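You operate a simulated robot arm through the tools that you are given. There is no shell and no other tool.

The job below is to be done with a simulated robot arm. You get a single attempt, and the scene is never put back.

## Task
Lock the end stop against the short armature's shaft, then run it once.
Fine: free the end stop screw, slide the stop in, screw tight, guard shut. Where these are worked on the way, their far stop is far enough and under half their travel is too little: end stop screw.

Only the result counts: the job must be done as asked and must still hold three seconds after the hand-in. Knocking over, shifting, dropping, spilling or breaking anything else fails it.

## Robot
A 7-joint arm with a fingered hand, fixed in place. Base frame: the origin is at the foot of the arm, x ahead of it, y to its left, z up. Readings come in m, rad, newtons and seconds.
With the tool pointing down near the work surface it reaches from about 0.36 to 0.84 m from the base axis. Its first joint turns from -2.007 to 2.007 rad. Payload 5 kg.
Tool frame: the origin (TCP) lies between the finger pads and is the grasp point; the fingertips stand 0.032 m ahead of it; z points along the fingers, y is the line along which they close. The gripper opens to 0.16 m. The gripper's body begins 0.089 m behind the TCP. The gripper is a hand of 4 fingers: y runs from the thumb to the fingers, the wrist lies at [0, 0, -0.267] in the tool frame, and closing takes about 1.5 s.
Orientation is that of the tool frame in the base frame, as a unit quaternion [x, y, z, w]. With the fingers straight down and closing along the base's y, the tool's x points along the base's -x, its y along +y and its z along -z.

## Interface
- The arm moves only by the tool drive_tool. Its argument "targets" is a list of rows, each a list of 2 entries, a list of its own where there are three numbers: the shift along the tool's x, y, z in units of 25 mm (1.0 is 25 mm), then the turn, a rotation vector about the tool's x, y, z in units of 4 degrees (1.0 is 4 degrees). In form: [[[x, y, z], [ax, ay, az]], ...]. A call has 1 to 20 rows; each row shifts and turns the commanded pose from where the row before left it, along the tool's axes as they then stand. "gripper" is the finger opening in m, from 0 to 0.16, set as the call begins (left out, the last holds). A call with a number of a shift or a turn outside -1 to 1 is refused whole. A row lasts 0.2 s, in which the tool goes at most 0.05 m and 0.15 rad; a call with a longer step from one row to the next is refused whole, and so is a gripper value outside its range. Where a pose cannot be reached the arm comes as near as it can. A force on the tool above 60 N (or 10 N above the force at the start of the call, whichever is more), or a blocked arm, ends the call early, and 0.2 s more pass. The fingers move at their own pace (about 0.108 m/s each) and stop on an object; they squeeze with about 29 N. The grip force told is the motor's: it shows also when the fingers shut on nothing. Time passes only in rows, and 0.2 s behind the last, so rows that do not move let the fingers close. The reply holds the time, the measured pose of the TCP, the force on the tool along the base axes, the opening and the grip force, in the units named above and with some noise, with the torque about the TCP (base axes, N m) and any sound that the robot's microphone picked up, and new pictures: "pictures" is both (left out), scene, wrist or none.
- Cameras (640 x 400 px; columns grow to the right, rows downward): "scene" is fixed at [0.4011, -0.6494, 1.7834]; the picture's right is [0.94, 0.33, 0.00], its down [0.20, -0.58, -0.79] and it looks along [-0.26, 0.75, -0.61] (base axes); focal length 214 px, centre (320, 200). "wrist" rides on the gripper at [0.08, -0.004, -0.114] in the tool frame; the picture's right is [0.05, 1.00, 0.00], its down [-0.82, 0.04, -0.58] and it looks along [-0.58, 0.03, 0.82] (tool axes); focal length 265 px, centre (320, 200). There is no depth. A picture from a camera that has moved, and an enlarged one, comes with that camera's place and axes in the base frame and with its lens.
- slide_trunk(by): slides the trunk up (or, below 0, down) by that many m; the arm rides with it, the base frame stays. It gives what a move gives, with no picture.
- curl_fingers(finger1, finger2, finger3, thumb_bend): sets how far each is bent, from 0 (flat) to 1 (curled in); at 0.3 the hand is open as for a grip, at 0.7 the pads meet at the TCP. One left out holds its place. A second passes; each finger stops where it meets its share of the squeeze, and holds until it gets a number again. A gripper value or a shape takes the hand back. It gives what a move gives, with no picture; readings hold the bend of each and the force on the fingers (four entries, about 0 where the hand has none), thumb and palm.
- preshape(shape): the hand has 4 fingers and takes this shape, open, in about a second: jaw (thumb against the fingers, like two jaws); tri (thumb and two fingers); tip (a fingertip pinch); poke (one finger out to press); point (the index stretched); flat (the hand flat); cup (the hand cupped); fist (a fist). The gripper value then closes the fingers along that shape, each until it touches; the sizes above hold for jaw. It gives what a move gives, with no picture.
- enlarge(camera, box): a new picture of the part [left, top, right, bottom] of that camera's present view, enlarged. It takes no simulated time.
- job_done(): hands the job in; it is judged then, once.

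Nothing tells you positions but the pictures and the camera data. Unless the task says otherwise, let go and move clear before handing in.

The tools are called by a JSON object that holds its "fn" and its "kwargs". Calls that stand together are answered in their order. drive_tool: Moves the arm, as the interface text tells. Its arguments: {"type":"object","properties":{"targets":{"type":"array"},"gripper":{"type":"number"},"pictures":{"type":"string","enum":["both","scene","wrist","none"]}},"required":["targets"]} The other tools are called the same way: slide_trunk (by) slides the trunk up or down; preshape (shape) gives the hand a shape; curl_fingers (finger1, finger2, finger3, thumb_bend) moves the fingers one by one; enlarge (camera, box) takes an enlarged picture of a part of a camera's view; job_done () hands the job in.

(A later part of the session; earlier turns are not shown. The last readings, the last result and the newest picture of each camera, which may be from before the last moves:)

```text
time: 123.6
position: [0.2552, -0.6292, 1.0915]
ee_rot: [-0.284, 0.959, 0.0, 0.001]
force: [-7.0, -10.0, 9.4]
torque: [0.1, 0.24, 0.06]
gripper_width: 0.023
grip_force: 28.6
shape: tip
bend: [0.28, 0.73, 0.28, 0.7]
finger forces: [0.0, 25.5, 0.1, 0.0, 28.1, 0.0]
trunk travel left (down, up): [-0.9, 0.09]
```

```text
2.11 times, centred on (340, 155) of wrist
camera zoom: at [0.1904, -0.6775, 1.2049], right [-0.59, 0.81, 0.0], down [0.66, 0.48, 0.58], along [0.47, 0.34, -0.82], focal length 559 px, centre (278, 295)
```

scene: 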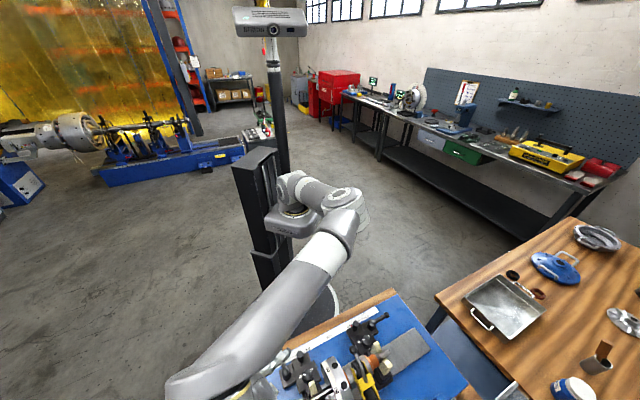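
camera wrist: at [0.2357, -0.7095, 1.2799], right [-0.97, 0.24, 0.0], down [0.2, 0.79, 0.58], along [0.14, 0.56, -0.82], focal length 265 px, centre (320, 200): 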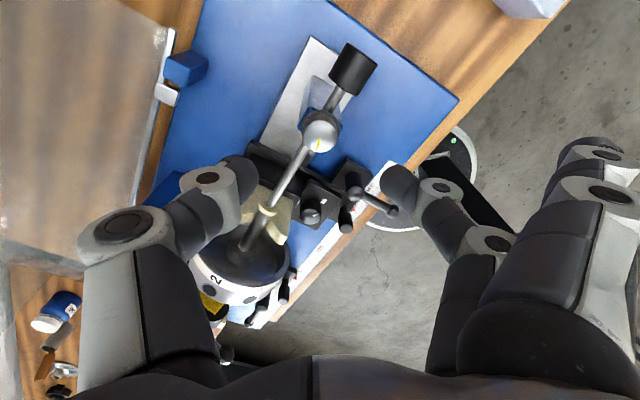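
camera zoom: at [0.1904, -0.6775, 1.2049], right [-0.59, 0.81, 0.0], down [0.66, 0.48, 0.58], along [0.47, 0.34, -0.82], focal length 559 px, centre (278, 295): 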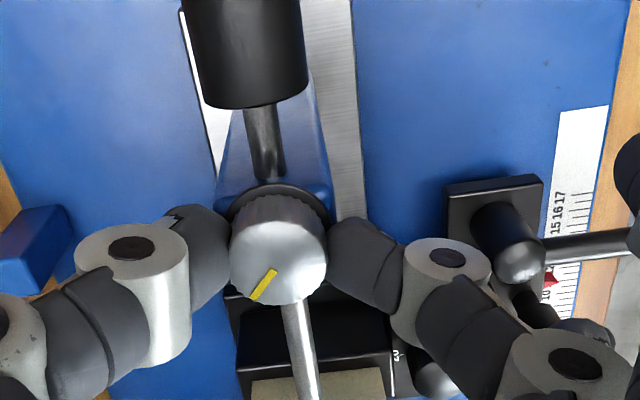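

The knob followed back with the hand. I'll release now and see whether it holds its angle.

{"fn": "drive_tool", "kwargs": {"targets": [[[0, 0, 0], [0, 0, 0]], [[0, 0, 0], [0, 0, 0]], [[0, 0, 0], [0, 0, 0]]], "gripper": 0.07, "pictures": "none"}}

{"fn": "enlarge", "kwargs": {"camera": "wrist", "box": [210, 60, 470, 250]}}

```text
time: 124.4
position: [0.2568, -0.6278, 1.0915]
ee_rot: [-0.284, 0.959, 0.0, 0.001]
force: [0.2, 0.0, -0.3]
torque: [-0.04, 0.04, 0.0]
gripper_width: 0.0692
grip_force: 0.0
shape: tip
bend: [0.01, 0.73, 0.01, 0.7]
finger forces: [0.0, 0.0, 0.1, 0.1, 0.0, 0.0]
trunk travel left (down, up): [-0.9, 0.09]
```

```text
2.11 times, centred on (340, 155) of wrist
camera zoom: at [0.1922, -0.6767, 1.2046], right [-0.59, 0.81, 0.0], down [0.66, 0.48, 0.58], along [0.47, 0.34, -0.82], focal length 559 px, centre (278, 295)
```

zoom: 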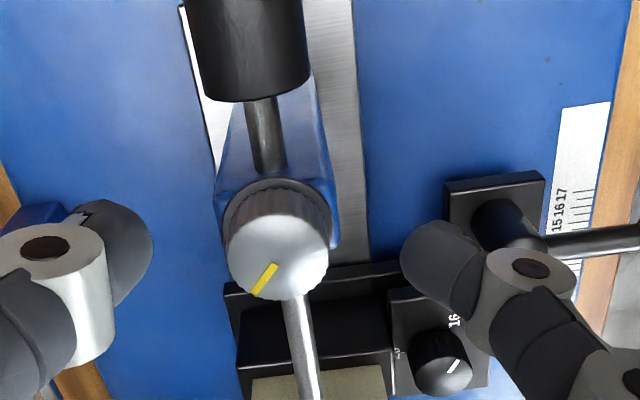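

The knob held, now about 53° from the loose stop. I'll turn the open hand back and repeat the stroke.

{"fn": "drive_tool", "kwargs": {"targets": [[[0, 0, 0], [0, 0, -1]], [[0, 0, 0], [0, 0, -1]], [[0, 0, 0], [0, 0, -1]], [[0, 0, 0], [0, 0, -1]], [[0, 0, 0], [0, 0, -1]], [[0, 0, 0], [0, 0, -1]], [[0, 0, 0], [0, 0, -1]], [[0, 0, 0], [0, 0, -1]], [[0, 0, 0], [0, 0, -1]], [[0, 0, 0], [0, 0, -1]], [[0, 0, 0], [0, 0, -1]], [[0, 0, 0], [0, 0, 0]]], "pictures": "none"}}

{"fn": "enlarge", "kwargs": {"camera": "wrist", "box": [210, 60, 470, 250]}}

{"fn": "drive_tool", "kwargs": {"targets": [[[0, 0, 0], [0, 0, 0]], [[0, 0, 0], [0, 0, 0]], [[0, 0, 0], [0, 0, 0]], [[0, 0, 0], [0, 0, 0]], [[0, 0, 0], [0, 0, 0]], [[0, 0, 0], [0, 0, 1]], [[0, 0, 0], [0, 0, 1]], [[0, 0, 0], [0, 0, 1]], [[0, 0, 0], [0, 0, 1]], [[0, 0, 0], [0, 0, 1]], [[0, 0, 0], [0, 0, 1]], [[0, 0, 0], [0, 0, 1]], [[0, 0, 0], [0, 0, 1]], [[0, 0, 0], [0, 0, 1]], [[0, 0, 0], [0, 0, 1]]], "gripper": 0.0, "pictures": "none"}}

{"fn": "enlarge", "kwargs": {"camera": "wrist", "box": [210, 60, 470, 250]}}

```text
time: 127.0
position: [0.2561, -0.6282, 1.0928]
ee_rot: [-0.624, 0.782, 0.001, 0.0]
force: [0.4, 0.3, 0.3]
torque: [-0.01, 0.03, -0.03]
gripper_width: 0.0691
grip_force: 0.0
shape: tip
bend: [0.01, 0.73, 0.01, 0.7]
finger forces: [0.1, 0.0, 0.1, 0.0, 0.1, 0.0]
trunk travel left (down, up): [-0.9, 0.09]
```

```text
2.11 times, centred on (340, 155) of wrist
camera zoom: at [0.2426, -0.7093, 1.2052], right [-0.98, 0.17, 0.0], down [0.14, 0.8, 0.58], along [0.1, 0.57, -0.82], focal length 559 px, centre (278, 295)
```

zoom: 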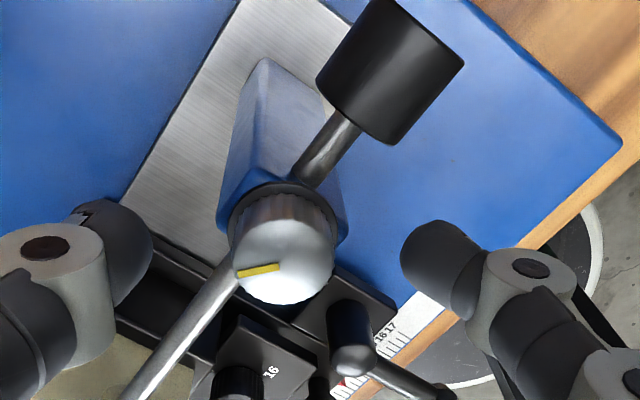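

```text
time: 130.2
position: [0.2549, -0.6297, 1.0905]
ee_rot: [-0.316, 0.949, 0.0, 0.0]
force: [-1.7, -9.9, 5.8]
torque: [-0.12, 0.17, 0.21]
gripper_width: 0.0234
grip_force: 29.4
shape: tip
bend: [0.28, 0.73, 0.28, 0.7]
finger forces: [0.0, 27.1, 0.0, 0.1, 31.8, 0.0]
trunk travel left (down, up): [-0.9, 0.09]
```

```text
2.11 times, centred on (340, 155) of wrist
camera zoom: at [0.1941, -0.6827, 1.2049], right [-0.64, 0.77, 0.0], down [0.63, 0.52, 0.58], along [0.44, 0.37, -0.82], focal length 559 px, centre (278, 295)
```

zoom: 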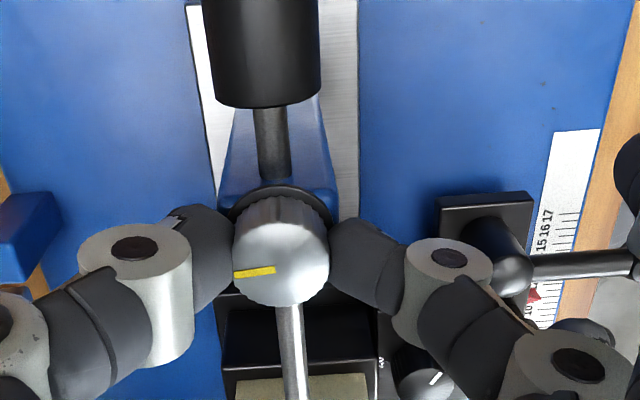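

It followed again (about 93° tightened). A bit more, then release and repeat.

{"fn": "drive_tool", "kwargs": {"targets": [[[0, 0, 0], [0, 0, 1]], [[0, 0, 0], [0, 0, 1]], [[0, 0, 0], [0, 0, -0.5]]], "pictures": "none"}}

{"fn": "drive_tool", "kwargs": {"targets": [[[0, 0, 0], [0, 0, 0]], [[0, 0, 0], [0, 0, 0]], [[0, 0, 0], [0, 0, 0]]], "gripper": 0.07, "pictures": "none"}}

{"fn": "enlarge", "kwargs": {"camera": "wrist", "box": [210, 60, 470, 250]}}

```text
time: 131.0
position: [0.2547, -0.6275, 1.0909]
ee_rot: [-0.267, 0.964, -0.001, 0.001]
force: [-4.6, -9.6, 7.5]
torque: [0.02, 0.37, 0.32]
gripper_width: 0.0239
grip_force: 29.1
shape: tip
bend: [0.28, 0.73, 0.28, 0.7]
finger forces: [0.0, 28.4, 0.0, 0.1, 31.7, 0.0]
trunk travel left (down, up): [-0.9, 0.09]
```

```text
time: 131.8
position: [0.2565, -0.6278, 1.0909]
ee_rot: [-0.267, 0.964, 0.001, 0.001]
force: [0.2, -0.4, -0.1]
torque: [0.02, 0.01, 0.02]
gripper_width: 0.0692
grip_force: 0.0
shape: tip
bend: [0.01, 0.73, 0.01, 0.7]
finger forces: [0.0, 0.0, 0.1, 0.0, 0.0, 0.1]
trunk travel left (down, up): [-0.9, 0.09]
```

```text
2.11 times, centred on (340, 155) of wrist
camera zoom: at [0.1905, -0.6748, 1.2046], right [-0.56, 0.83, 0.0], down [0.68, 0.46, 0.58], along [0.48, 0.32, -0.82], focal length 559 px, centre (278, 295)
```

zoom: 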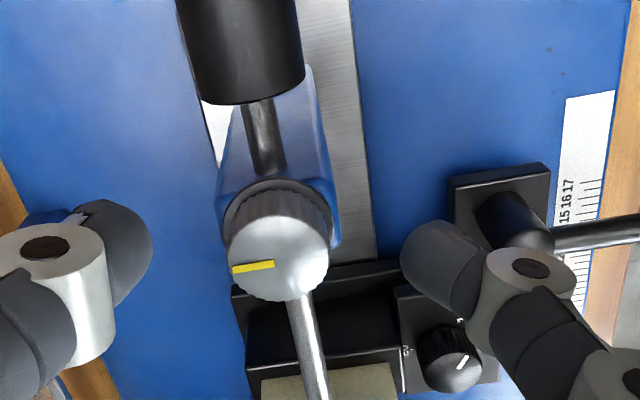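

About 97° tightened. Next stroke.

{"fn": "drive_tool", "kwargs": {"targets": [[[0, 0, 0], [0, 0, -1]], [[0, 0, 0], [0, 0, -1]], [[0, 0, 0], [0, 0, -1]], [[0, 0, 0], [0, 0, -1]], [[0, 0, 0], [0, 0, -1]], [[0, 0, 0], [0, 0, -1]], [[0, 0, 0], [0, 0, -1]], [[0, 0, 0], [0, 0, -1]], [[0, 0, 0], [0, 0, -1]], [[0, 0, 0], [0, 0, -1]], [[0, 0, 0], [0, 0, -1]], [[0, 0, 0], [0, 0, -0.5]], [[0, 0, 0], [0, 0, 0]]], "pictures": "none"}}

{"fn": "enlarge", "kwargs": {"camera": "wrist", "box": [210, 60, 470, 250]}}

{"fn": "drive_tool", "kwargs": {"targets": [[[0, 0, 0], [0, 0, 0]], [[0, 0, 0], [0, 0, 0]], [[0, 0, 0], [0, 0, 0]], [[0, 0, 0], [0, 0, 0]], [[0, 0, 0], [0, 0, 0]], [[0, 0, 0], [0, 0, 1]], [[0, 0, 0], [0, 0, 1]], [[0, 0, 0], [0, 0, 1]], [[0, 0, 0], [0, 0, 1]], [[0, 0, 0], [0, 0, 1]], [[0, 0, 0], [0, 0, 1]], [[0, 0, 0], [0, 0, 1]], [[0, 0, 0], [0, 0, 1]]], "gripper": 0.0, "pictures": "none"}}

{"fn": "drive_tool", "kwargs": {"targets": [[[0, 0, 0], [0, 0, 1]], [[0, 0, 0], [0, 0, 1]], [[0, 0, 0], [0, 0, 1]]], "pictures": "none"}}

{"fn": "enlarge", "kwargs": {"camera": "wrist", "box": [210, 60, 470, 250]}}

```text
time: 134.6
position: [0.2566, -0.6278, 1.092]
ee_rot: [-0.623, 0.782, 0.0, 0.0]
force: [1.1, -0.7, -0.8]
torque: [-0.02, -0.01, 0.01]
gripper_width: 0.0691
grip_force: 0.0
shape: tip
bend: [0.01, 0.73, 0.01, 0.7]
finger forces: [0.0, 0.0, 0.0, 0.0, 0.0, 0.0]
trunk travel left (down, up): [-0.9, 0.09]
```

```text
2.11 times, centred on (340, 155) of wrist
camera zoom: at [0.2427, -0.7095, 1.2052], right [-0.98, 0.17, 0.0], down [0.14, 0.8, 0.58], along [0.1, 0.57, -0.82], focal length 559 px, centre (278, 295)
```

zoom: 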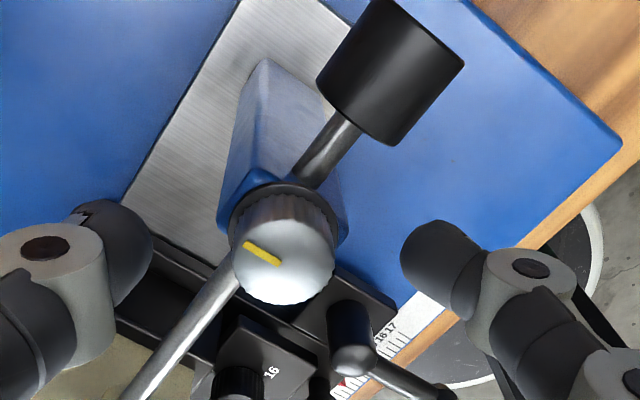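

```text
time: 137.4
position: [0.2562, -0.6294, 1.0905]
ee_rot: [-0.382, 0.924, 0.0, 0.0]
force: [1.7, -9.7, 4.9]
torque: [-0.22, -0.04, 0.02]
gripper_width: 0.023
grip_force: 29.4
shape: tip
bend: [0.28, 0.73, 0.28, 0.7]
finger forces: [0.0, 24.4, 0.0, 0.0, 32.2, 0.0]
trunk travel left (down, up): [-0.9, 0.09]
```

```text
time: 138.2
position: [0.2557, -0.6295, 1.0915]
ee_rot: [-0.282, 0.959, 0.0, 0.0]
force: [-1.9, -9.3, 7.6]
torque: [-0.1, 0.24, 0.37]
gripper_width: 0.0235
grip_force: 29.2
shape: tip
bend: [0.28, 0.73, 0.28, 0.7]
finger forces: [0.0, 27.8, 0.0, 0.0, 32.9, 0.1]
trunk travel left (down, up): [-0.9, 0.09]
```

```text
2.11 times, centred on (340, 155) of wrist
camera zoom: at [0.1904, -0.6783, 1.205], right [-0.59, 0.81, 0.0], down [0.66, 0.48, 0.58], along [0.47, 0.34, -0.82], focal length 559 px, centre (278, 295)
```

zoom: 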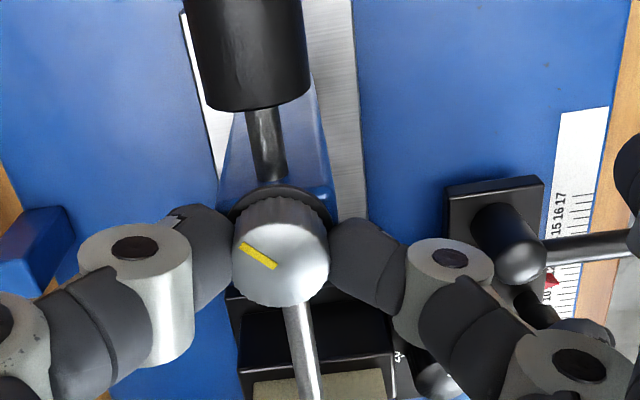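

About 140° tightened. One more stroke should reach the tight stop.

{"fn": "drive_tool", "kwargs": {"targets": [[[0, 0, 0], [0, 0, 1]], [[0, 0, 0], [0, 0, -0.5]], [[0, 0, 0], [0, 0, 0]]], "pictures": "none"}}

{"fn": "drive_tool", "kwargs": {"targets": [[[0, 0, 0], [0, 0, 0]], [[0, 0, 0], [0, 0, 0]], [[0, 0, 0], [0, 0, 0]], [[0, 0, 0], [0, 0, -1]], [[0, 0, 0], [0, 0, -1]], [[0, 0, 0], [0, 0, -1]], [[0, 0, 0], [0, 0, -1]], [[0, 0, 0], [0, 0, -1]], [[0, 0, 0], [0, 0, -1]], [[0, 0, 0], [0, 0, -1]], [[0, 0, 0], [0, 0, -1]], [[0, 0, 0], [0, 0, -1]], [[0, 0, 0], [0, 0, -1]], [[0, 0, 0], [0, 0, -1]], [[0, 0, 0], [0, 0, -0.5]], [[0, 0, 0], [0, 0, 0]]], "gripper": 0.07, "pictures": "none"}}

{"fn": "enlarge", "kwargs": {"camera": "wrist", "box": [210, 60, 470, 250]}}

{"fn": "enlarge", "kwargs": {"camera": "scene", "box": [280, 396, 330, 400]}}

```text
time: 139.0
position: [0.2561, -0.6301, 1.0911]
ee_rot: [-0.268, 0.964, 0.0, -0.001]
force: [-2.0, -10.1, 7.5]
torque: [-0.03, 0.3, 0.29]
gripper_width: 0.0233
grip_force: 28.9
shape: tip
bend: [0.28, 0.73, 0.28, 0.7]
finger forces: [0.1, 26.9, 0.0, 0.0, 32.6, 0.1]
trunk travel left (down, up): [-0.9, 0.09]
```

```text
time: 142.4
position: [0.2554, -0.6278, 1.0914]
ee_rot: [-0.623, 0.782, 0.0, 0.0]
force: [-0.3, 0.0, 0.0]
torque: [-0.03, -0.01, 0.0]
gripper_width: 0.0691
grip_force: 0.1
shape: tip
bend: [0.01, 0.73, 0.01, 0.7]
finger forces: [0.1, 0.0, 0.1, 0.0, 0.1, 0.1]
trunk travel left (down, up): [-0.9, 0.09]
```

```text
2.11 times, centred on (340, 155) of wrist
camera zoom: at [0.2423, -0.7095, 1.2052], right [-0.98, 0.17, 0.0], down [0.14, 0.8, 0.58], along [0.1, 0.57, -0.82], focal length 559 px, centre (278, 295)
```

zoom: 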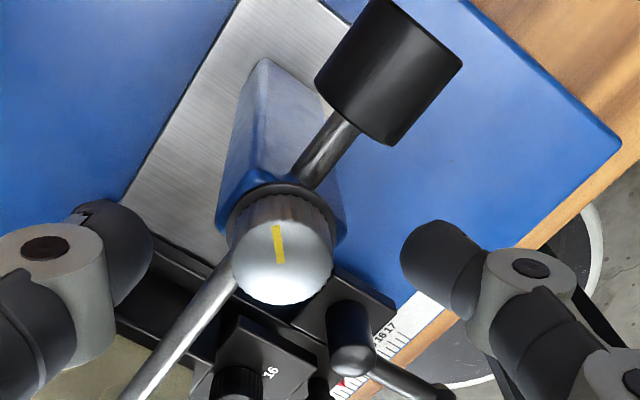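

```text
12.80 times, centred on (305, 398) of scene
camera zoom: at [0.4011, -0.6494, 1.7834], right [0.94, 0.33, 0.0], down [0.2, -0.58, -0.79], along [-0.26, 0.75, -0.61], focal length 2745 px, centre (512, -2334)
```

zoom: 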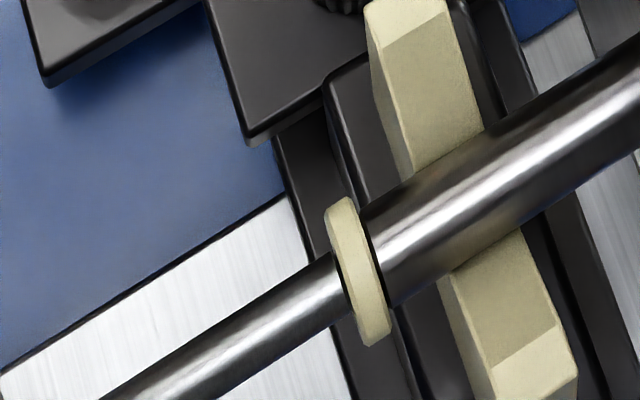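

The mark now points nearly opposite the loose position (around 150° tightened), and the tip is still seated. Now the final stroke to the tight stop.

{"fn": "drive_tool", "kwargs": {"targets": [[[0, 0, 0], [0, 0, 0]], [[0, 0, 0], [0, 0, 0]], [[0, 0, 0], [0, 0, 0]], [[0, 0, 0], [0, 0, 0]], [[0, 0, 0], [0, 0, 0]], [[0, 0, 0], [0, 0, 1]], [[0, 0, 0], [0, 0, 1]], [[0, 0, 0], [0, 0, 1]], [[0, 0, 0], [0, 0, 1]], [[0, 0, 0], [0, 0, 1]], [[0, 0, 0], [0, 0, 1]]], "gripper": 0.0, "pictures": "none"}}

{"fn": "drive_tool", "kwargs": {"targets": [[[0, 0, 0], [0, 0, 1]], [[0, 0, 0], [0, 0, 1]]], "pictures": "none"}}

{"fn": "enlarge", "kwargs": {"camera": "wrist", "box": [210, 60, 470, 250]}}

{"fn": "drive_tool", "kwargs": {"targets": [[[0, 0, 0], [0, 0, 1]], [[0, 0, 0], [0, 0, 1]]], "pictures": "none"}}

{"fn": "enlarge", "kwargs": {"camera": "wrist", "box": [210, 60, 470, 250]}}

```text
time: 144.8
position: [0.2562, -0.6299, 1.0914]
ee_rot: [-0.445, 0.895, 0.0, 0.0]
force: [0.3, -5.8, 3.1]
torque: [-0.08, 0.12, 0.04]
gripper_width: 0.0234
grip_force: 29.7
shape: tip
bend: [0.28, 0.73, 0.28, 0.7]
finger forces: [0.0, 24.9, 0.0, 0.0, 26.8, 0.0]
trunk travel left (down, up): [-0.9, 0.09]
```

```text
time: 145.4
position: [0.2559, -0.6275, 1.0913]
ee_rot: [-0.382, 0.924, 0.001, 0.0]
force: [-1.2, -6.6, 2.1]
torque: [-0.13, -0.03, 0.07]
gripper_width: 0.0234
grip_force: 28.9
shape: tip
bend: [0.28, 0.73, 0.28, 0.7]
finger forces: [0.1, 25.3, 0.1, 0.1, 28.6, 0.0]
trunk travel left (down, up): [-0.9, 0.09]
```

```text
2.11 times, centred on (340, 155) of wrist
camera zoom: at [0.2024, -0.6906, 1.2048], right [-0.74, 0.67, 0.0], down [0.55, 0.61, 0.58], along [0.39, 0.43, -0.82], focal length 559 px, centre (278, 295)
```

zoom: 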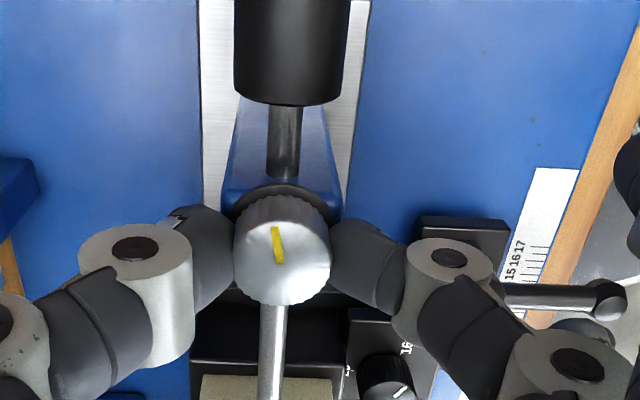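

```text
time: 146.0
position: [0.2552, -0.628, 1.0913]
ee_rot: [-0.317, 0.948, 0.0, 0.0]
force: [-0.5, -6.7, 2.4]
torque: [-0.05, 0.21, 0.28]
gripper_width: 0.0233
grip_force: 28.7
shape: tip
bend: [0.28, 0.73, 0.28, 0.7]
finger forces: [0.1, 27.3, 0.0, 0.0, 31.0, 0.0]
trunk travel left (down, up): [-0.9, 0.09]
```

```text
2.11 times, centred on (340, 155) of wrist
camera zoom: at [0.1943, -0.6826, 1.205], right [-0.64, 0.77, 0.0], down [0.63, 0.52, 0.58], along [0.44, 0.37, -0.82], focal length 559 px, centre (278, 295)
```

zoom: 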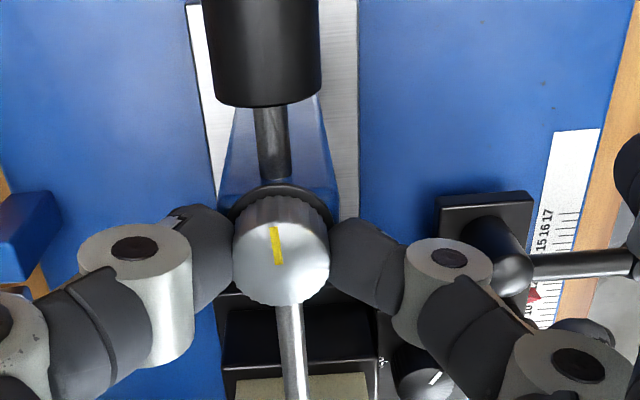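

The mark is back near its original direction. I'll keep turning to make sure it's at the stop.

{"fn": "drive_tool", "kwargs": {"targets": [[[0, 0, 0], [0, 0, 1]], [[0, 0, 0], [0, 0, 1]]], "pictures": "none"}}

{"fn": "enlarge", "kwargs": {"camera": "wrist", "box": [210, 60, 470, 250]}}

{"fn": "drive_tool", "kwargs": {"targets": [[[0, 0, 0], [0, 0, 1]], [[0, 0, 0], [0, 0, 1]]], "pictures": "none"}}

{"fn": "enlarge", "kwargs": {"camera": "wrist", "box": [210, 60, 470, 250]}}

```text
time: 146.6
position: [0.2562, -0.6284, 1.0919]
ee_rot: [-0.249, 0.968, 0.0, 0.0]
force: [-1.5, -4.3, 5.0]
torque: [0.21, 0.33, 0.51]
gripper_width: 0.0234
grip_force: 29.4
shape: tip
bend: [0.28, 0.73, 0.28, 0.7]
finger forces: [0.1, 31.1, 0.1, 0.0, 31.7, 0.0]
trunk travel left (down, up): [-0.9, 0.09]
```

```text
2.11 times, centred on (340, 155) of wrist
camera zoom: at [0.1882, -0.6728, 1.2051], right [-0.53, 0.85, 0.0], down [0.69, 0.43, 0.58], along [0.49, 0.31, -0.82], focal length 559 px, centre (278, 295)
```

zoom: 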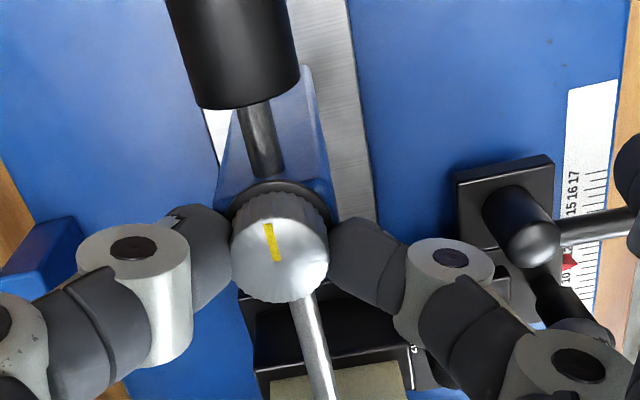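

```text
time: 147.2
position: [0.2564, -0.6272, 1.0923]
ee_rot: [-0.183, 0.983, 0.0, 0.001]
force: [3.8, -0.2, 7.7]
torque: [0.51, 0.31, 0.56]
gripper_width: 0.0239
grip_force: 28.9
shape: tip
bend: [0.28, 0.73, 0.28, 0.7]
finger forces: [0.0, 36.6, 0.0, 0.1, 32.3, 0.0]
trunk travel left (down, up): [-0.9, 0.09]
```

```text
2.11 times, centred on (340, 155) of wrist
camera zoom: at [0.1844, -0.6621, 1.2054], right [-0.41, 0.91, 0.0], down [0.75, 0.33, 0.58], along [0.53, 0.23, -0.82], focal length 559 px, centre (278, 295)
```

zoom: 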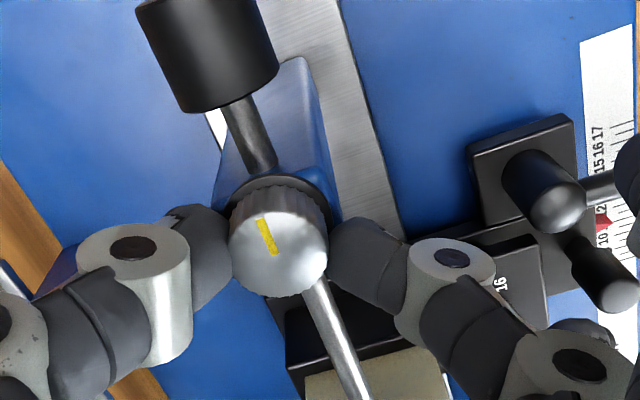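

The knob's angle now stays fixed (about -127°) while the hand turned a further 16° and torque rose to 0.56 N·m: it's at the tight stop. I'll open directly, then check.

{"fn": "drive_tool", "kwargs": {"targets": [[[0, 0, 0], [0, 0, 0]], [[0, 0, 0], [0, 0, 0]], [[0, 0, 0], [0, 0, 0]]], "gripper": 0.07, "pictures": "none"}}

{"fn": "enlarge", "kwargs": {"camera": "wrist", "box": [210, 60, 470, 250]}}

{"fn": "enlarge", "kwargs": {"camera": "scene", "box": [280, 396, 330, 400]}}

```text
time: 148.0
position: [0.256, -0.6289, 1.0905]
ee_rot: [-0.181, 0.983, 0.0, 0.0]
force: [-0.3, 0.8, 0.3]
torque: [-0.01, 0.02, -0.03]
gripper_width: 0.0692
grip_force: 0.0
shape: tip
bend: [0.01, 0.73, 0.01, 0.7]
finger forces: [0.1, 0.0, 0.0, 0.0, 0.0, 0.0]
trunk travel left (down, up): [-0.9, 0.09]
```

```text
2.11 times, centred on (340, 155) of wrist
camera zoom: at [0.1824, -0.6631, 1.2049], right [-0.41, 0.91, 0.0], down [0.75, 0.33, 0.58], along [0.53, 0.23, -0.82], focal length 559 px, centre (278, 295)
```

zoom: 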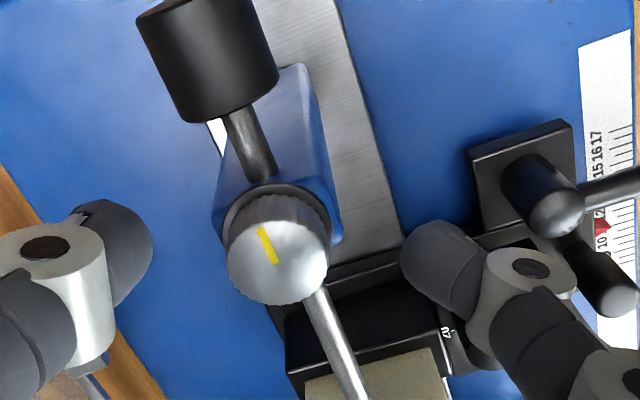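

```text
12.80 times, centred on (305, 398) of scene
camera zoom: at [0.4011, -0.6494, 1.7834], right [0.94, 0.33, 0.0], down [0.2, -0.58, -0.79], along [-0.26, 0.75, -0.61], focal length 2745 px, centre (512, -2334)
```

zoom: 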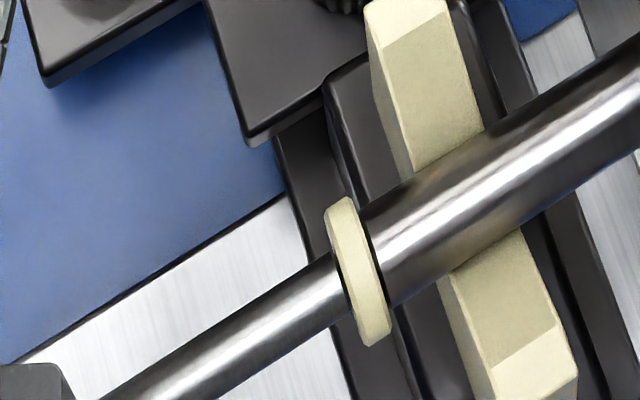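

The mark held and the tip is still seated. I'll lift clear and return to the earlier viewing pose to compare the mark with its original tight position.

{"fn": "drive_tool", "kwargs": {"targets": [[[0, 0, -0.8], [0, 0, 0]], [[0, 0, -0.8], [0, 0, 0]], [[0, 0, -0.9], [0, 0, 0]], [[0, 0, -0.9], [0, 0, 1]], [[0, 0, -0.9], [0, 0, 1]], [[0, 0, -0.9], [0, 0, 1]], [[0, 0, -0.5], [0, 0, 1]], [[0, 0, 0], [0, 0, 1]], [[0, 0, 0], [0, 0, 1]], [[0, 0, 0], [0, 0, 1]], [[0, 0, 0], [0, 0, 1]], [[0, 0, 0], [0, 0, 1]], [[0, 0, 0], [0, 0, 1]], [[0, 0, 0], [0, 0, 1]], [[0, 0, 0], [0, 0, 1]], [[0, 0, 0], [0, 0, 1]], [[0, 0, 0], [0, 0, 1]], [[0, 0, 0], [0, 0, 1]], [[0, 0, 0], [0, 0, 1]], [[0, 0, 0], [0, 0, 0.5]]], "pictures": "none"}}

{"fn": "drive_tool", "kwargs": {"targets": [[[0.9, 0, 0], [0, 0, 0]], [[0.9, 0, 0], [0, 0, 0]], [[0.9, 0, 0], [0, 0, 0]], [[0.8, 0, 0], [0, 0, 0]], [[0, 0, 0], [0, 0, 0]]], "pictures": "wrist"}}

{"fn": "enlarge", "kwargs": {"camera": "wrist", "box": [220, 100, 420, 300]}}

```text
time: 152.2
position: [0.2553, -0.6289, 1.2343]
ee_rot: [0.384, 0.923, 0.001, 0.0]
force: [-0.2, 0.7, 0.6]
torque: [-0.02, 0.01, -0.02]
gripper_width: 0.0694
grip_force: 0.1
shape: tip
bend: [0.01, 0.73, 0.01, 0.7]
finger forces: [0.0, 0.0, 0.0, 0.0, 0.0, 0.1]
trunk travel left (down, up): [-0.9, 0.09]
```

```text
time: 153.4
position: [0.194, -0.5677, 1.2331]
ee_rot: [0.383, 0.924, 0.0, 0.0]
force: [-0.8, 0.3, 0.5]
torque: [0.0, 0.0, 0.03]
gripper_width: 0.0697
grip_force: 0.2
shape: tip
bend: [0.01, 0.73, 0.01, 0.7]
finger forces: [0.0, 0.1, 0.0, 0.0, 0.1, 0.0]
trunk travel left (down, up): [-0.9, 0.09]
camera wrist: at [0.1345, -0.515, 1.3472], right [0.67, 0.74, 0.0], down [0.61, -0.55, 0.58], along [0.43, -0.39, -0.82], focal length 265 px, centre (320, 200)
```

wrist: 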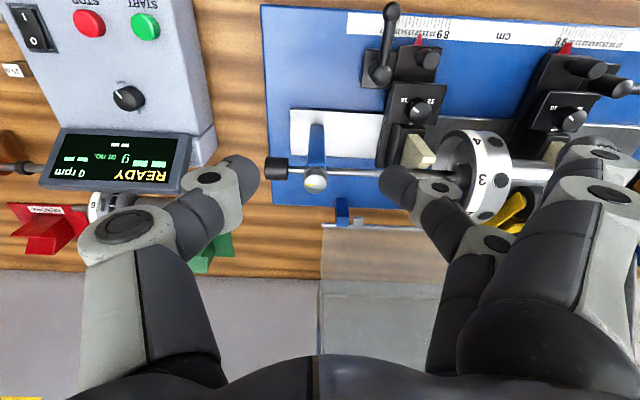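

```text
2.00 times, centred on (320, 200) of wrist
camera zoom: at [0.1345, -0.515, 1.3472], right [0.67, 0.74, 0.0], down [0.61, -0.55, 0.58], along [0.43, -0.39, -0.82], focal length 531 px, centre (320, 200)
```

zoom: 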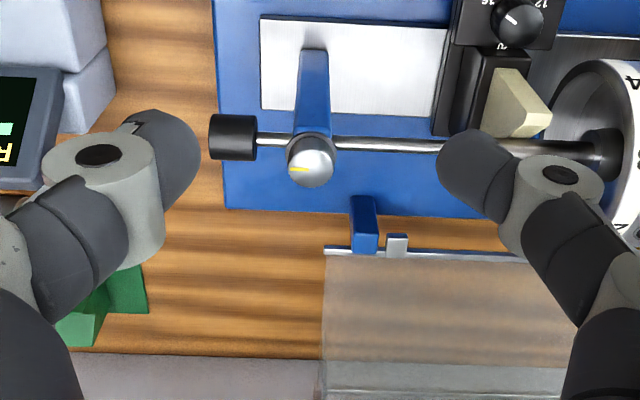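

The mark matches its original tight direction. The screw is locked with the stop against the shaft. Next is the guard: I'll move to view its shape and handle.

{"fn": "drive_tool", "kwargs": {"targets": [[[0.35, 0.9, -0.65], [0, 0, 0]], [[0.35, 0.9, -0.65], [0, 0, 0]], [[0.35, 0.9, -0.65], [0, 0, 0]], [[0.35, 0.9, -0.65], [0, 0, 0]], [[0.35, 0.9, -0.65], [0, 0, 0]], [[0.35, 0.9, -0.65], [0, 0, 0]], [[0.35, 0.9, -0.65], [0, 0, 0]], [[0.35, 0.9, -0.65], [0, 0, 0]], [[0.35, 0.9, -0.65], [0, 0, 0]], [[0.35, 0.9, -0.65], [0, 0, 0]], [[0, 0, 0], [0, 0, 0]]], "gripper": 0.16, "pictures": "wrist"}}

{"fn": "enlarge", "kwargs": {"camera": "wrist", "box": [120, 100, 500, 380]}}

```text
time: 155.8
position: [0.2917, -0.3464, 1.3962]
ee_rot: [0.383, 0.924, 0.0, 0.0]
force: [-0.7, 0.2, 0.8]
torque: [0.01, 0.02, 0.0]
gripper_width: 0.1598
grip_force: 0.0
shape: tip
bend: [0.01, 0.3, 0.01, 0.3]
finger forces: [0.0, 0.0, 0.0, 0.1, 0.0, 0.0]
trunk travel left (down, up): [-0.9, 0.09]
camera wrist: at [0.2312, -0.2937, 1.509], right [0.67, 0.74, 0.0], down [0.61, -0.55, 0.58], along [0.43, -0.39, -0.82], focal length 265 px, centre (320, 200)
```

wrist: 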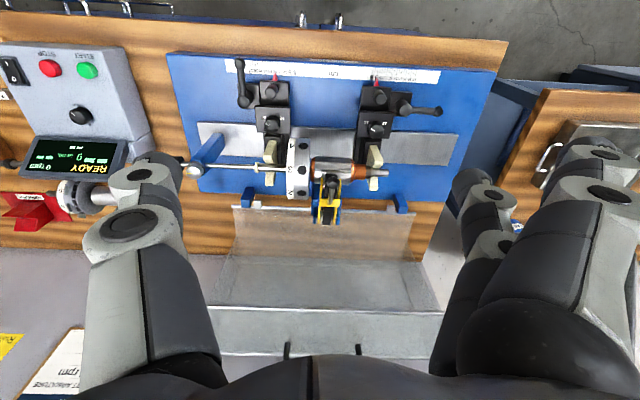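

```text
1.43 times, centred on (310, 240) of wrist
camera zoom: at [0.2312, -0.2937, 1.509], right [0.67, 0.74, 0.0], down [0.61, -0.55, 0.58], along [0.43, -0.39, -0.82], focal length 379 px, centre (334, 143)
```

zoom: 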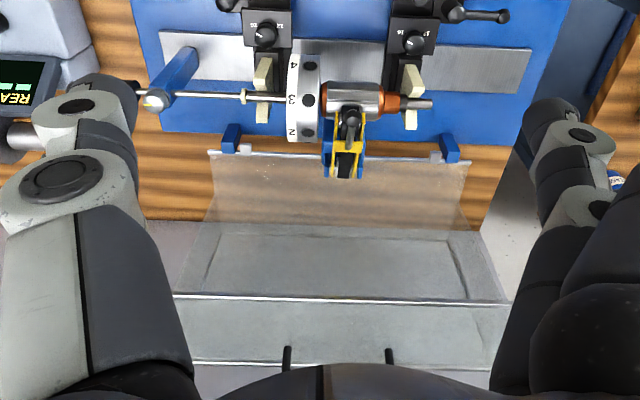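

The screw view is done; now I study the guard: a clear cover hinged at two blue blocks on the far side, with a handle on its outer panel. I'll enlarge it for geometry.

{"fn": "enlarge", "kwargs": {"camera": "wrist", "box": [200, 190, 460, 370]}}

{"fn": "enlarge", "kwargs": {"camera": "scene", "box": [300, 350, 420, 400]}}

```text
2.22 times, centred on (330, 280) of wrist
camera zoom: at [0.2312, -0.2937, 1.509], right [0.67, 0.74, 0.0], down [0.61, -0.55, 0.58], along [0.43, -0.39, -0.82], focal length 590 px, centre (298, 22)
```

zoom: 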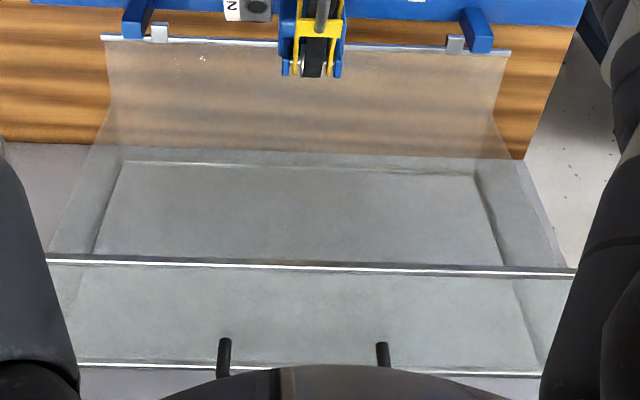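

```text
5.33 times, centred on (360, 375) of scene
camera zoom: at [0.4011, -0.6494, 1.7834], right [0.94, 0.33, 0.0], down [0.2, -0.58, -0.79], along [-0.26, 0.75, -0.61], focal length 1144 px, centre (107, -733)
```

zoom: 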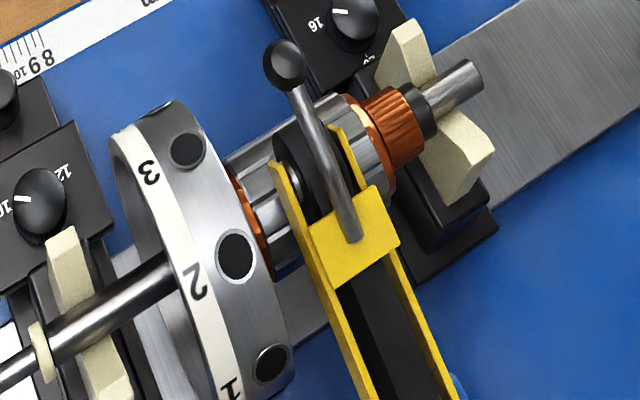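

Now I understand the guard: a C-section box, swung open about the hinge line near v=0.786, z=0.968. Its front panel now lies on top, with the handle bar at about v=0.898, z=1.255, u from -0.09 to 0.05. Shutting means pulling the bar over toward the robot through about 90°. I'll orient the hand (yaw -45°, tilted outward 35°) for gripping the bar.

{"fn": "drive_tool", "kwargs": {"targets": [[[0, 0, -0.3], [0, 0, -1]], [[0, 0, -0.3], [0, 0, -1]], [[0, 0, -0.3], [0, 0, -1]], [[0, 0, -0.3], [0, 0, -1]], [[0, 0, 0], [0, 0, -1]], [[0, 0, 0], [0, 0, -1]], [[0, 0, 0], [0, 0, -1]], [[0, 0, 0], [0, 0, -1]], [[0, 0, 0], [0, 0, -1]], [[0, 0, 0], [0, 0, -1]], [[0, 0, 0], [0, 0, -1]], [[0, 0, 0], [0, 0, -1]], [[0, 0, 0], [0, 0, -1]], [[0, 0, 0], [0, 0, -1]], [[0, 0, 0], [0, 0, -1]], [[0, 0, 0], [0, 0, -1]], [[0, 0, 0], [0, 0, -1]], [[0, 0, 0], [0, 0, -1]], [[0, 0, 0], [0, 0, -1]], [[0, 0, 0], [0, 0, -1]]], "pictures": "none"}}

{"fn": "drive_tool", "kwargs": {"targets": [[[0, 0, 0], [0, 0, -1]], [[0, 0, 0], [0, 0, -1]], [[0, 0, 0], [0, 0, -0.5]], [[0, 0, 0], [1, 0, 0]], [[0, 0, 0], [1, 0, 0]], [[0, 0, 0], [1, 0, 0]], [[0, 0, 0], [1, 0, 0]], [[0, 0, 0], [1, 0, 0]], [[0, 0, 0], [1, 0, 0]], [[0, 0, 0], [1, 0, 0]], [[0, 0, 0], [1, 0, 0]], [[0, 0, 0], [0.75, 0, 0]], [[0, 0, 0], [0, 0, 0]]], "pictures": "wrist"}}

```text
time: 160.0
position: [0.2906, -0.3445, 1.4251]
ee_rot: [-0.302, 0.953, 0.0, 0.0]
force: [-0.2, 0.5, 0.5]
torque: [0.02, -0.01, -0.01]
gripper_width: 0.1598
grip_force: 0.0
shape: tip
bend: [0.01, 0.3, 0.01, 0.3]
finger forces: [0.0, 0.0, 0.0, 0.0, 0.1, 0.1]
trunk travel left (down, up): [-0.9, 0.09]
```

```text
time: 162.8
position: [0.2905, -0.3435, 1.4263]
ee_rot: [-0.365, 0.881, -0.278, 0.115]
force: [-0.1, 0.1, 0.1]
torque: [-0.02, 0.02, -0.02]
gripper_width: 0.1598
grip_force: 0.1
shape: tip
bend: [0.01, 0.3, 0.01, 0.3]
finger forces: [0.1, 0.0, 0.0, 0.1, 0.0, 0.0]
trunk travel left (down, up): [-0.9, 0.09]
camera wrist: at [0.1905, -0.3598, 1.5213], right [-0.61, 0.54, -0.57], down [0.32, 0.84, 0.45], along [0.72, 0.09, -0.69], focal length 265 px, centre (320, 200)
```

wrist: 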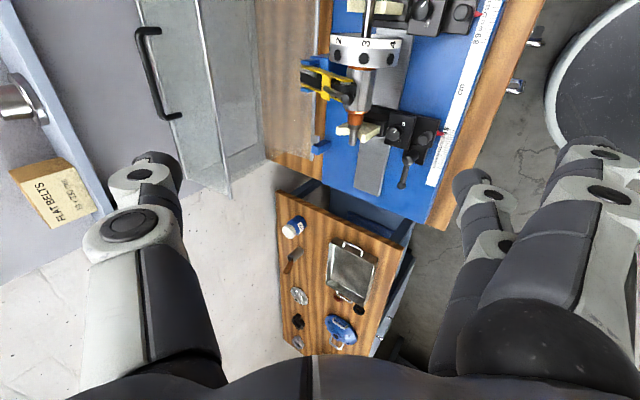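

The handle is clearly visible. I'll enlarge to triangulate it accurately.

{"fn": "enlarge", "kwargs": {"camera": "wrist", "box": [60, 0, 320, 200]}}

```text
2.00 times, centred on (190, 100) of wrist
camera zoom: at [0.1905, -0.3598, 1.5213], right [-0.61, 0.54, -0.57], down [0.32, 0.84, 0.45], along [0.72, 0.09, -0.69], focal length 531 px, centre (580, 400)
```

zoom: 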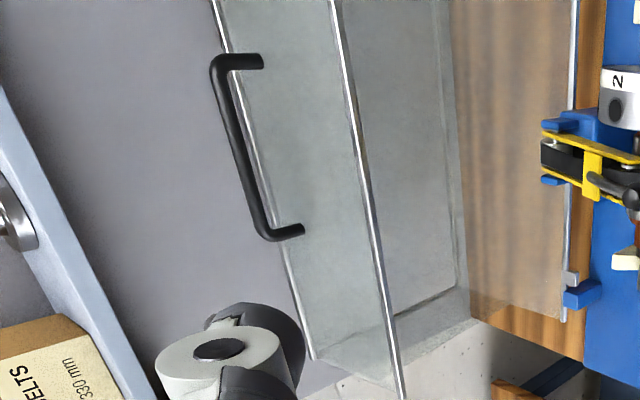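

The bar centre is at about [0.6225, -0.646, 1.282]. I'll move to a standoff 10 cm back along the tool axis, with the tip pinch open to 80 mm.

{"fn": "drive_tool", "kwargs": {"targets": [[[-0.068, -0.95, 0.9], [0, 0, 0]], [[-0.068, -0.95, 0.9], [0, 0, 0]], [[-0.068, -0.95, 0.9], [0, 0, 0]], [[-0.068, -0.95, 0.9], [0, 0, 0]], [[-0.068, -0.95, 0.9], [0, 0, 0]], [[-0.068, -0.95, 0.9], [0, 0, 0]], [[-0.068, -0.95, 0.9], [0, 0, 0]], [[-0.068, -0.95, 0.9], [0, 0, 0]], [[-0.068, -0.95, 0.9], [0, 0, 0]], [[-0.068, -0.95, 0.9], [0, 0, 0]], [[-0.068, -0.95, 0.9], [0, 0, 0]], [[-0.068, -0.95, 0.9], [0, 0, 0]], [[0, 0, 0], [0, 0, 0]]], "gripper": 0.08, "pictures": "both"}}

```text
time: 165.6
position: [0.5796, -0.6047, 1.3674]
ee_rot: [-0.365, 0.881, -0.278, 0.115]
force: [-0.3, -0.1, 0.4]
torque: [-0.02, 0.03, -0.03]
gripper_width: 0.0807
grip_force: 0.0
shape: tip
bend: [0.01, 0.72, 0.01, 0.7]
finger forces: [0.0, 0.1, 0.0, 0.1, 0.0, 0.0]
trunk travel left (down, up): [-0.9, 0.09]
camera wrist: at [0.4801, -0.619, 1.4638], right [-0.61, 0.54, -0.57], down [0.32, 0.84, 0.45], along [0.72, 0.09, -0.69], focal length 265 px, centre (320, 200)
```

scene: 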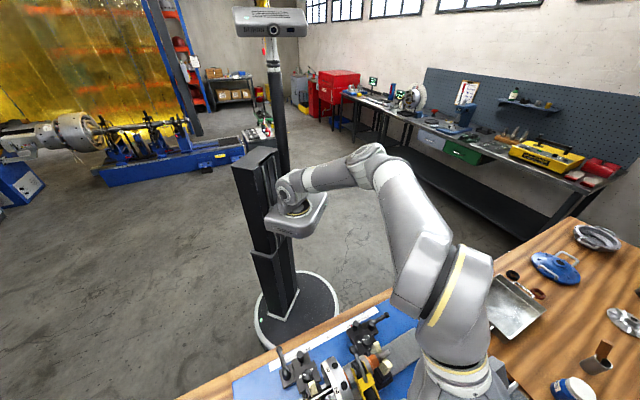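
wrist: 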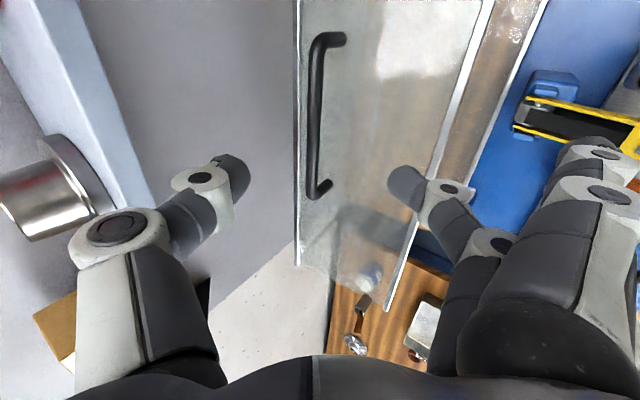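

The bar is almost exactly on the tool axis, about 10 cm ahead. I'll advance most of the way and look.

{"fn": "drive_tool", "kwargs": {"targets": [[[0, -0.08, 0.7], [0, 0, 0]], [[0, -0.08, 0.7], [0, 0, 0]], [[0, 0, 0.7], [0, 0, 0]], [[0, 0, 0.5], [0, 0, 0]], [[0, 0, 0], [0, 0, 0]]], "pictures": "wrist"}}

{"fn": "enlarge", "kwargs": {"camera": "wrist", "box": [200, 60, 440, 260]}}

```text
time: 166.8
position: [0.6093, -0.6335, 1.3183]
ee_rot: [-0.366, 0.881, -0.278, 0.116]
force: [-0.3, 1.1, 0.6]
torque: [0.02, 0.0, -0.01]
gripper_width: 0.0805
grip_force: 0.1
shape: tip
bend: [0.01, 0.72, 0.01, 0.7]
finger forces: [0.1, 0.0, 0.0, 0.0, 0.1, 0.0]
trunk travel left (down, up): [-0.9, 0.09]
camera wrist: at [0.5092, -0.6489, 1.4134], right [-0.61, 0.54, -0.57], down [0.32, 0.84, 0.45], along [0.72, 0.09, -0.69], focal length 265 px, centre (320, 200)
```

wrist: 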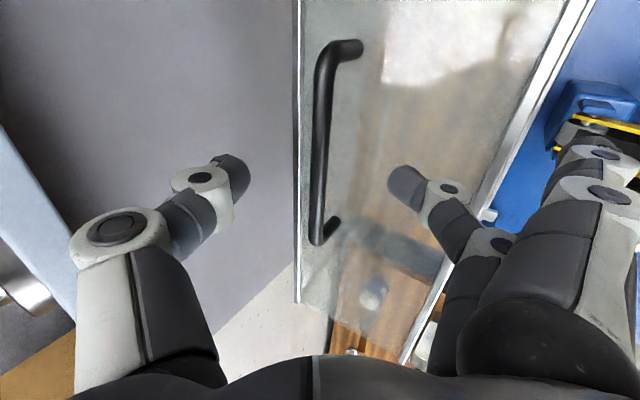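

```text
2.00 times, centred on (320, 160) of wrist
camera zoom: at [0.5092, -0.6489, 1.4134], right [-0.61, 0.54, -0.57], down [0.32, 0.84, 0.45], along [0.72, 0.09, -0.69], focal length 531 px, centre (320, 280)
```

zoom: 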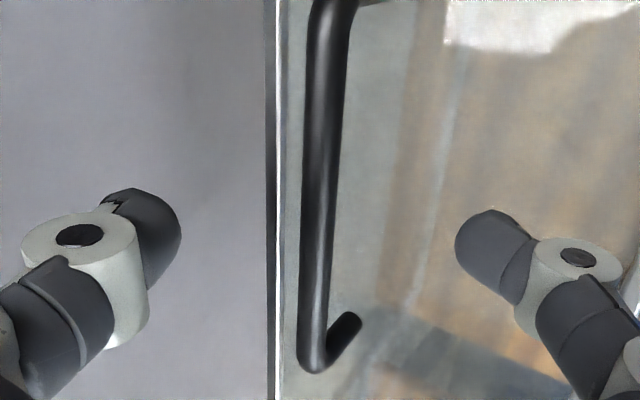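

The bar is centred between thumb and finger, about 4 cm ahead. Advancing 3 cm more.

{"fn": "drive_tool", "kwargs": {"targets": [[[0, 0, 0.5], [0, 0, 0]], [[0, 0, 0.4], [0, 0, 0]], [[0, 0, 0.3], [0, 0, 0]], [[0, 0, 0], [0, 0, 0]]], "pictures": "wrist"}}

{"fn": "enlarge", "kwargs": {"camera": "wrist", "box": [200, 80, 440, 280]}}

```text
time: 167.8
position: [0.6209, -0.646, 1.2949]
ee_rot: [-0.365, 0.881, -0.278, 0.116]
force: [-1.5, -0.1, 1.9]
torque: [0.05, 0.08, -0.03]
gripper_width: 0.0791
grip_force: 0.0
shape: tip
bend: [0.01, 0.73, 0.01, 0.7]
finger forces: [0.1, 2.0, 0.0, 0.0, 0.0, 0.0]
trunk travel left (down, up): [-0.9, 0.09]
camera wrist: at [0.5203, -0.6612, 1.3888], right [-0.61, 0.54, -0.57], down [0.32, 0.84, 0.45], along [0.72, 0.09, -0.69], focal length 265 px, centre (320, 200)
```

wrist: 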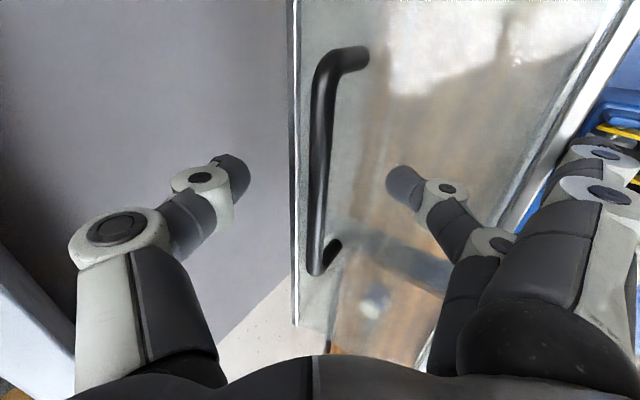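

```text
2.00 times, centred on (320, 180) of wrist
camera zoom: at [0.5203, -0.6612, 1.3888], right [-0.61, 0.54, -0.57], down [0.32, 0.84, 0.45], along [0.72, 0.09, -0.69], focal length 531 px, centre (320, 240)
```

zoom: 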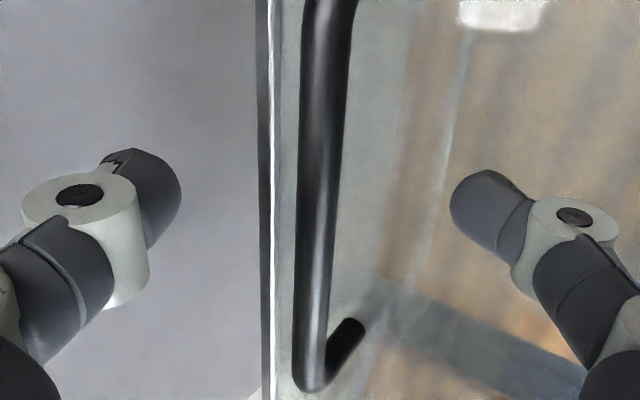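

The finger just touches the panel (2 N), so depth is right. I'll back off 3 mm and close on the bar.

{"fn": "drive_tool", "kwargs": {"targets": [[[0, 0, -0.12], [0, 0, 0]], [[0, 0, 0], [0, 0, 0]]], "pictures": "none"}}

{"fn": "drive_tool", "kwargs": {"targets": [[[0, 0, 0], [0, 0, 0]], [[0, 0, 0], [0, 0, 0]], [[0, 0, 0], [0, 0, 0]], [[0, 0, 0], [0, 0, 0]], [[0, 0, 0], [0, 0, 0]]], "gripper": 0.004, "pictures": "wrist"}}

{"fn": "enlarge", "kwargs": {"camera": "wrist", "box": [200, 80, 440, 280]}}

```text
time: 168.4
position: [0.6202, -0.6454, 1.2952]
ee_rot: [-0.365, 0.881, -0.277, 0.116]
force: [0.2, 0.2, 0.2]
torque: [0.01, -0.02, -0.01]
gripper_width: 0.0799
grip_force: 0.2
shape: tip
bend: [0.01, 0.72, 0.01, 0.7]
finger forces: [0.1, 0.0, 0.0, 0.0, 0.0, 0.0]
trunk travel left (down, up): [-0.9, 0.09]
```

```text
time: 169.6
position: [0.6195, -0.6462, 1.296]
ee_rot: [-0.365, 0.881, -0.278, 0.115]
force: [1.4, -2.0, -2.2]
torque: [0.06, 0.09, 0.01]
gripper_width: 0.0055
grip_force: 29.4
shape: tip
bend: [0.06, 0.71, 0.06, 0.7]
finger forces: [0.8, 25.7, 0.8, 0.1, 26.4, 0.0]
trunk travel left (down, up): [-0.9, 0.09]
camera wrist: at [0.5201, -0.6606, 1.3905], right [-0.61, 0.54, -0.57], down [0.32, 0.83, 0.45], along [0.72, 0.09, -0.69], focal length 265 px, centre (320, 200)
```

wrist: 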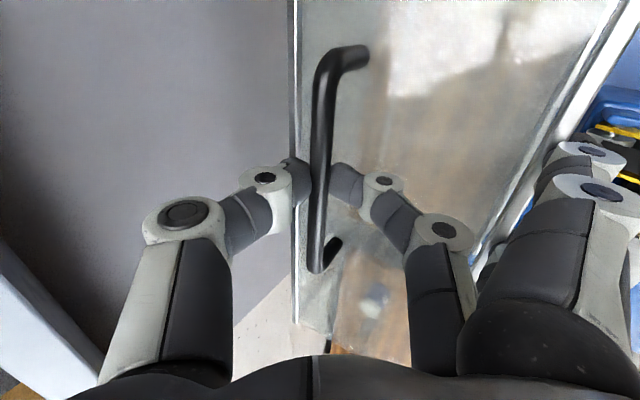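

```text
2.00 times, centred on (320, 180) of wrist
camera zoom: at [0.5201, -0.6606, 1.3905], right [-0.61, 0.54, -0.57], down [0.32, 0.83, 0.45], along [0.72, 0.09, -0.69], focal length 531 px, centre (320, 240)
```

zoom: 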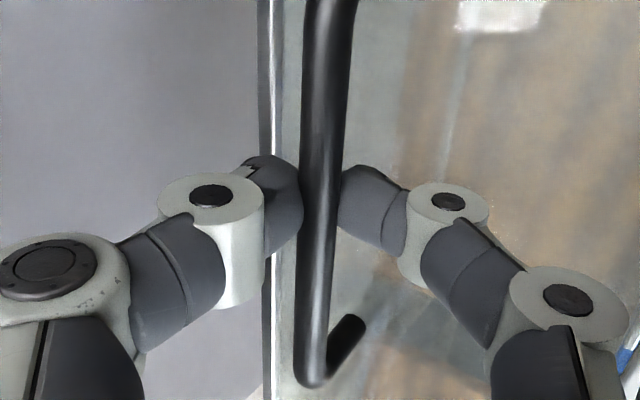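

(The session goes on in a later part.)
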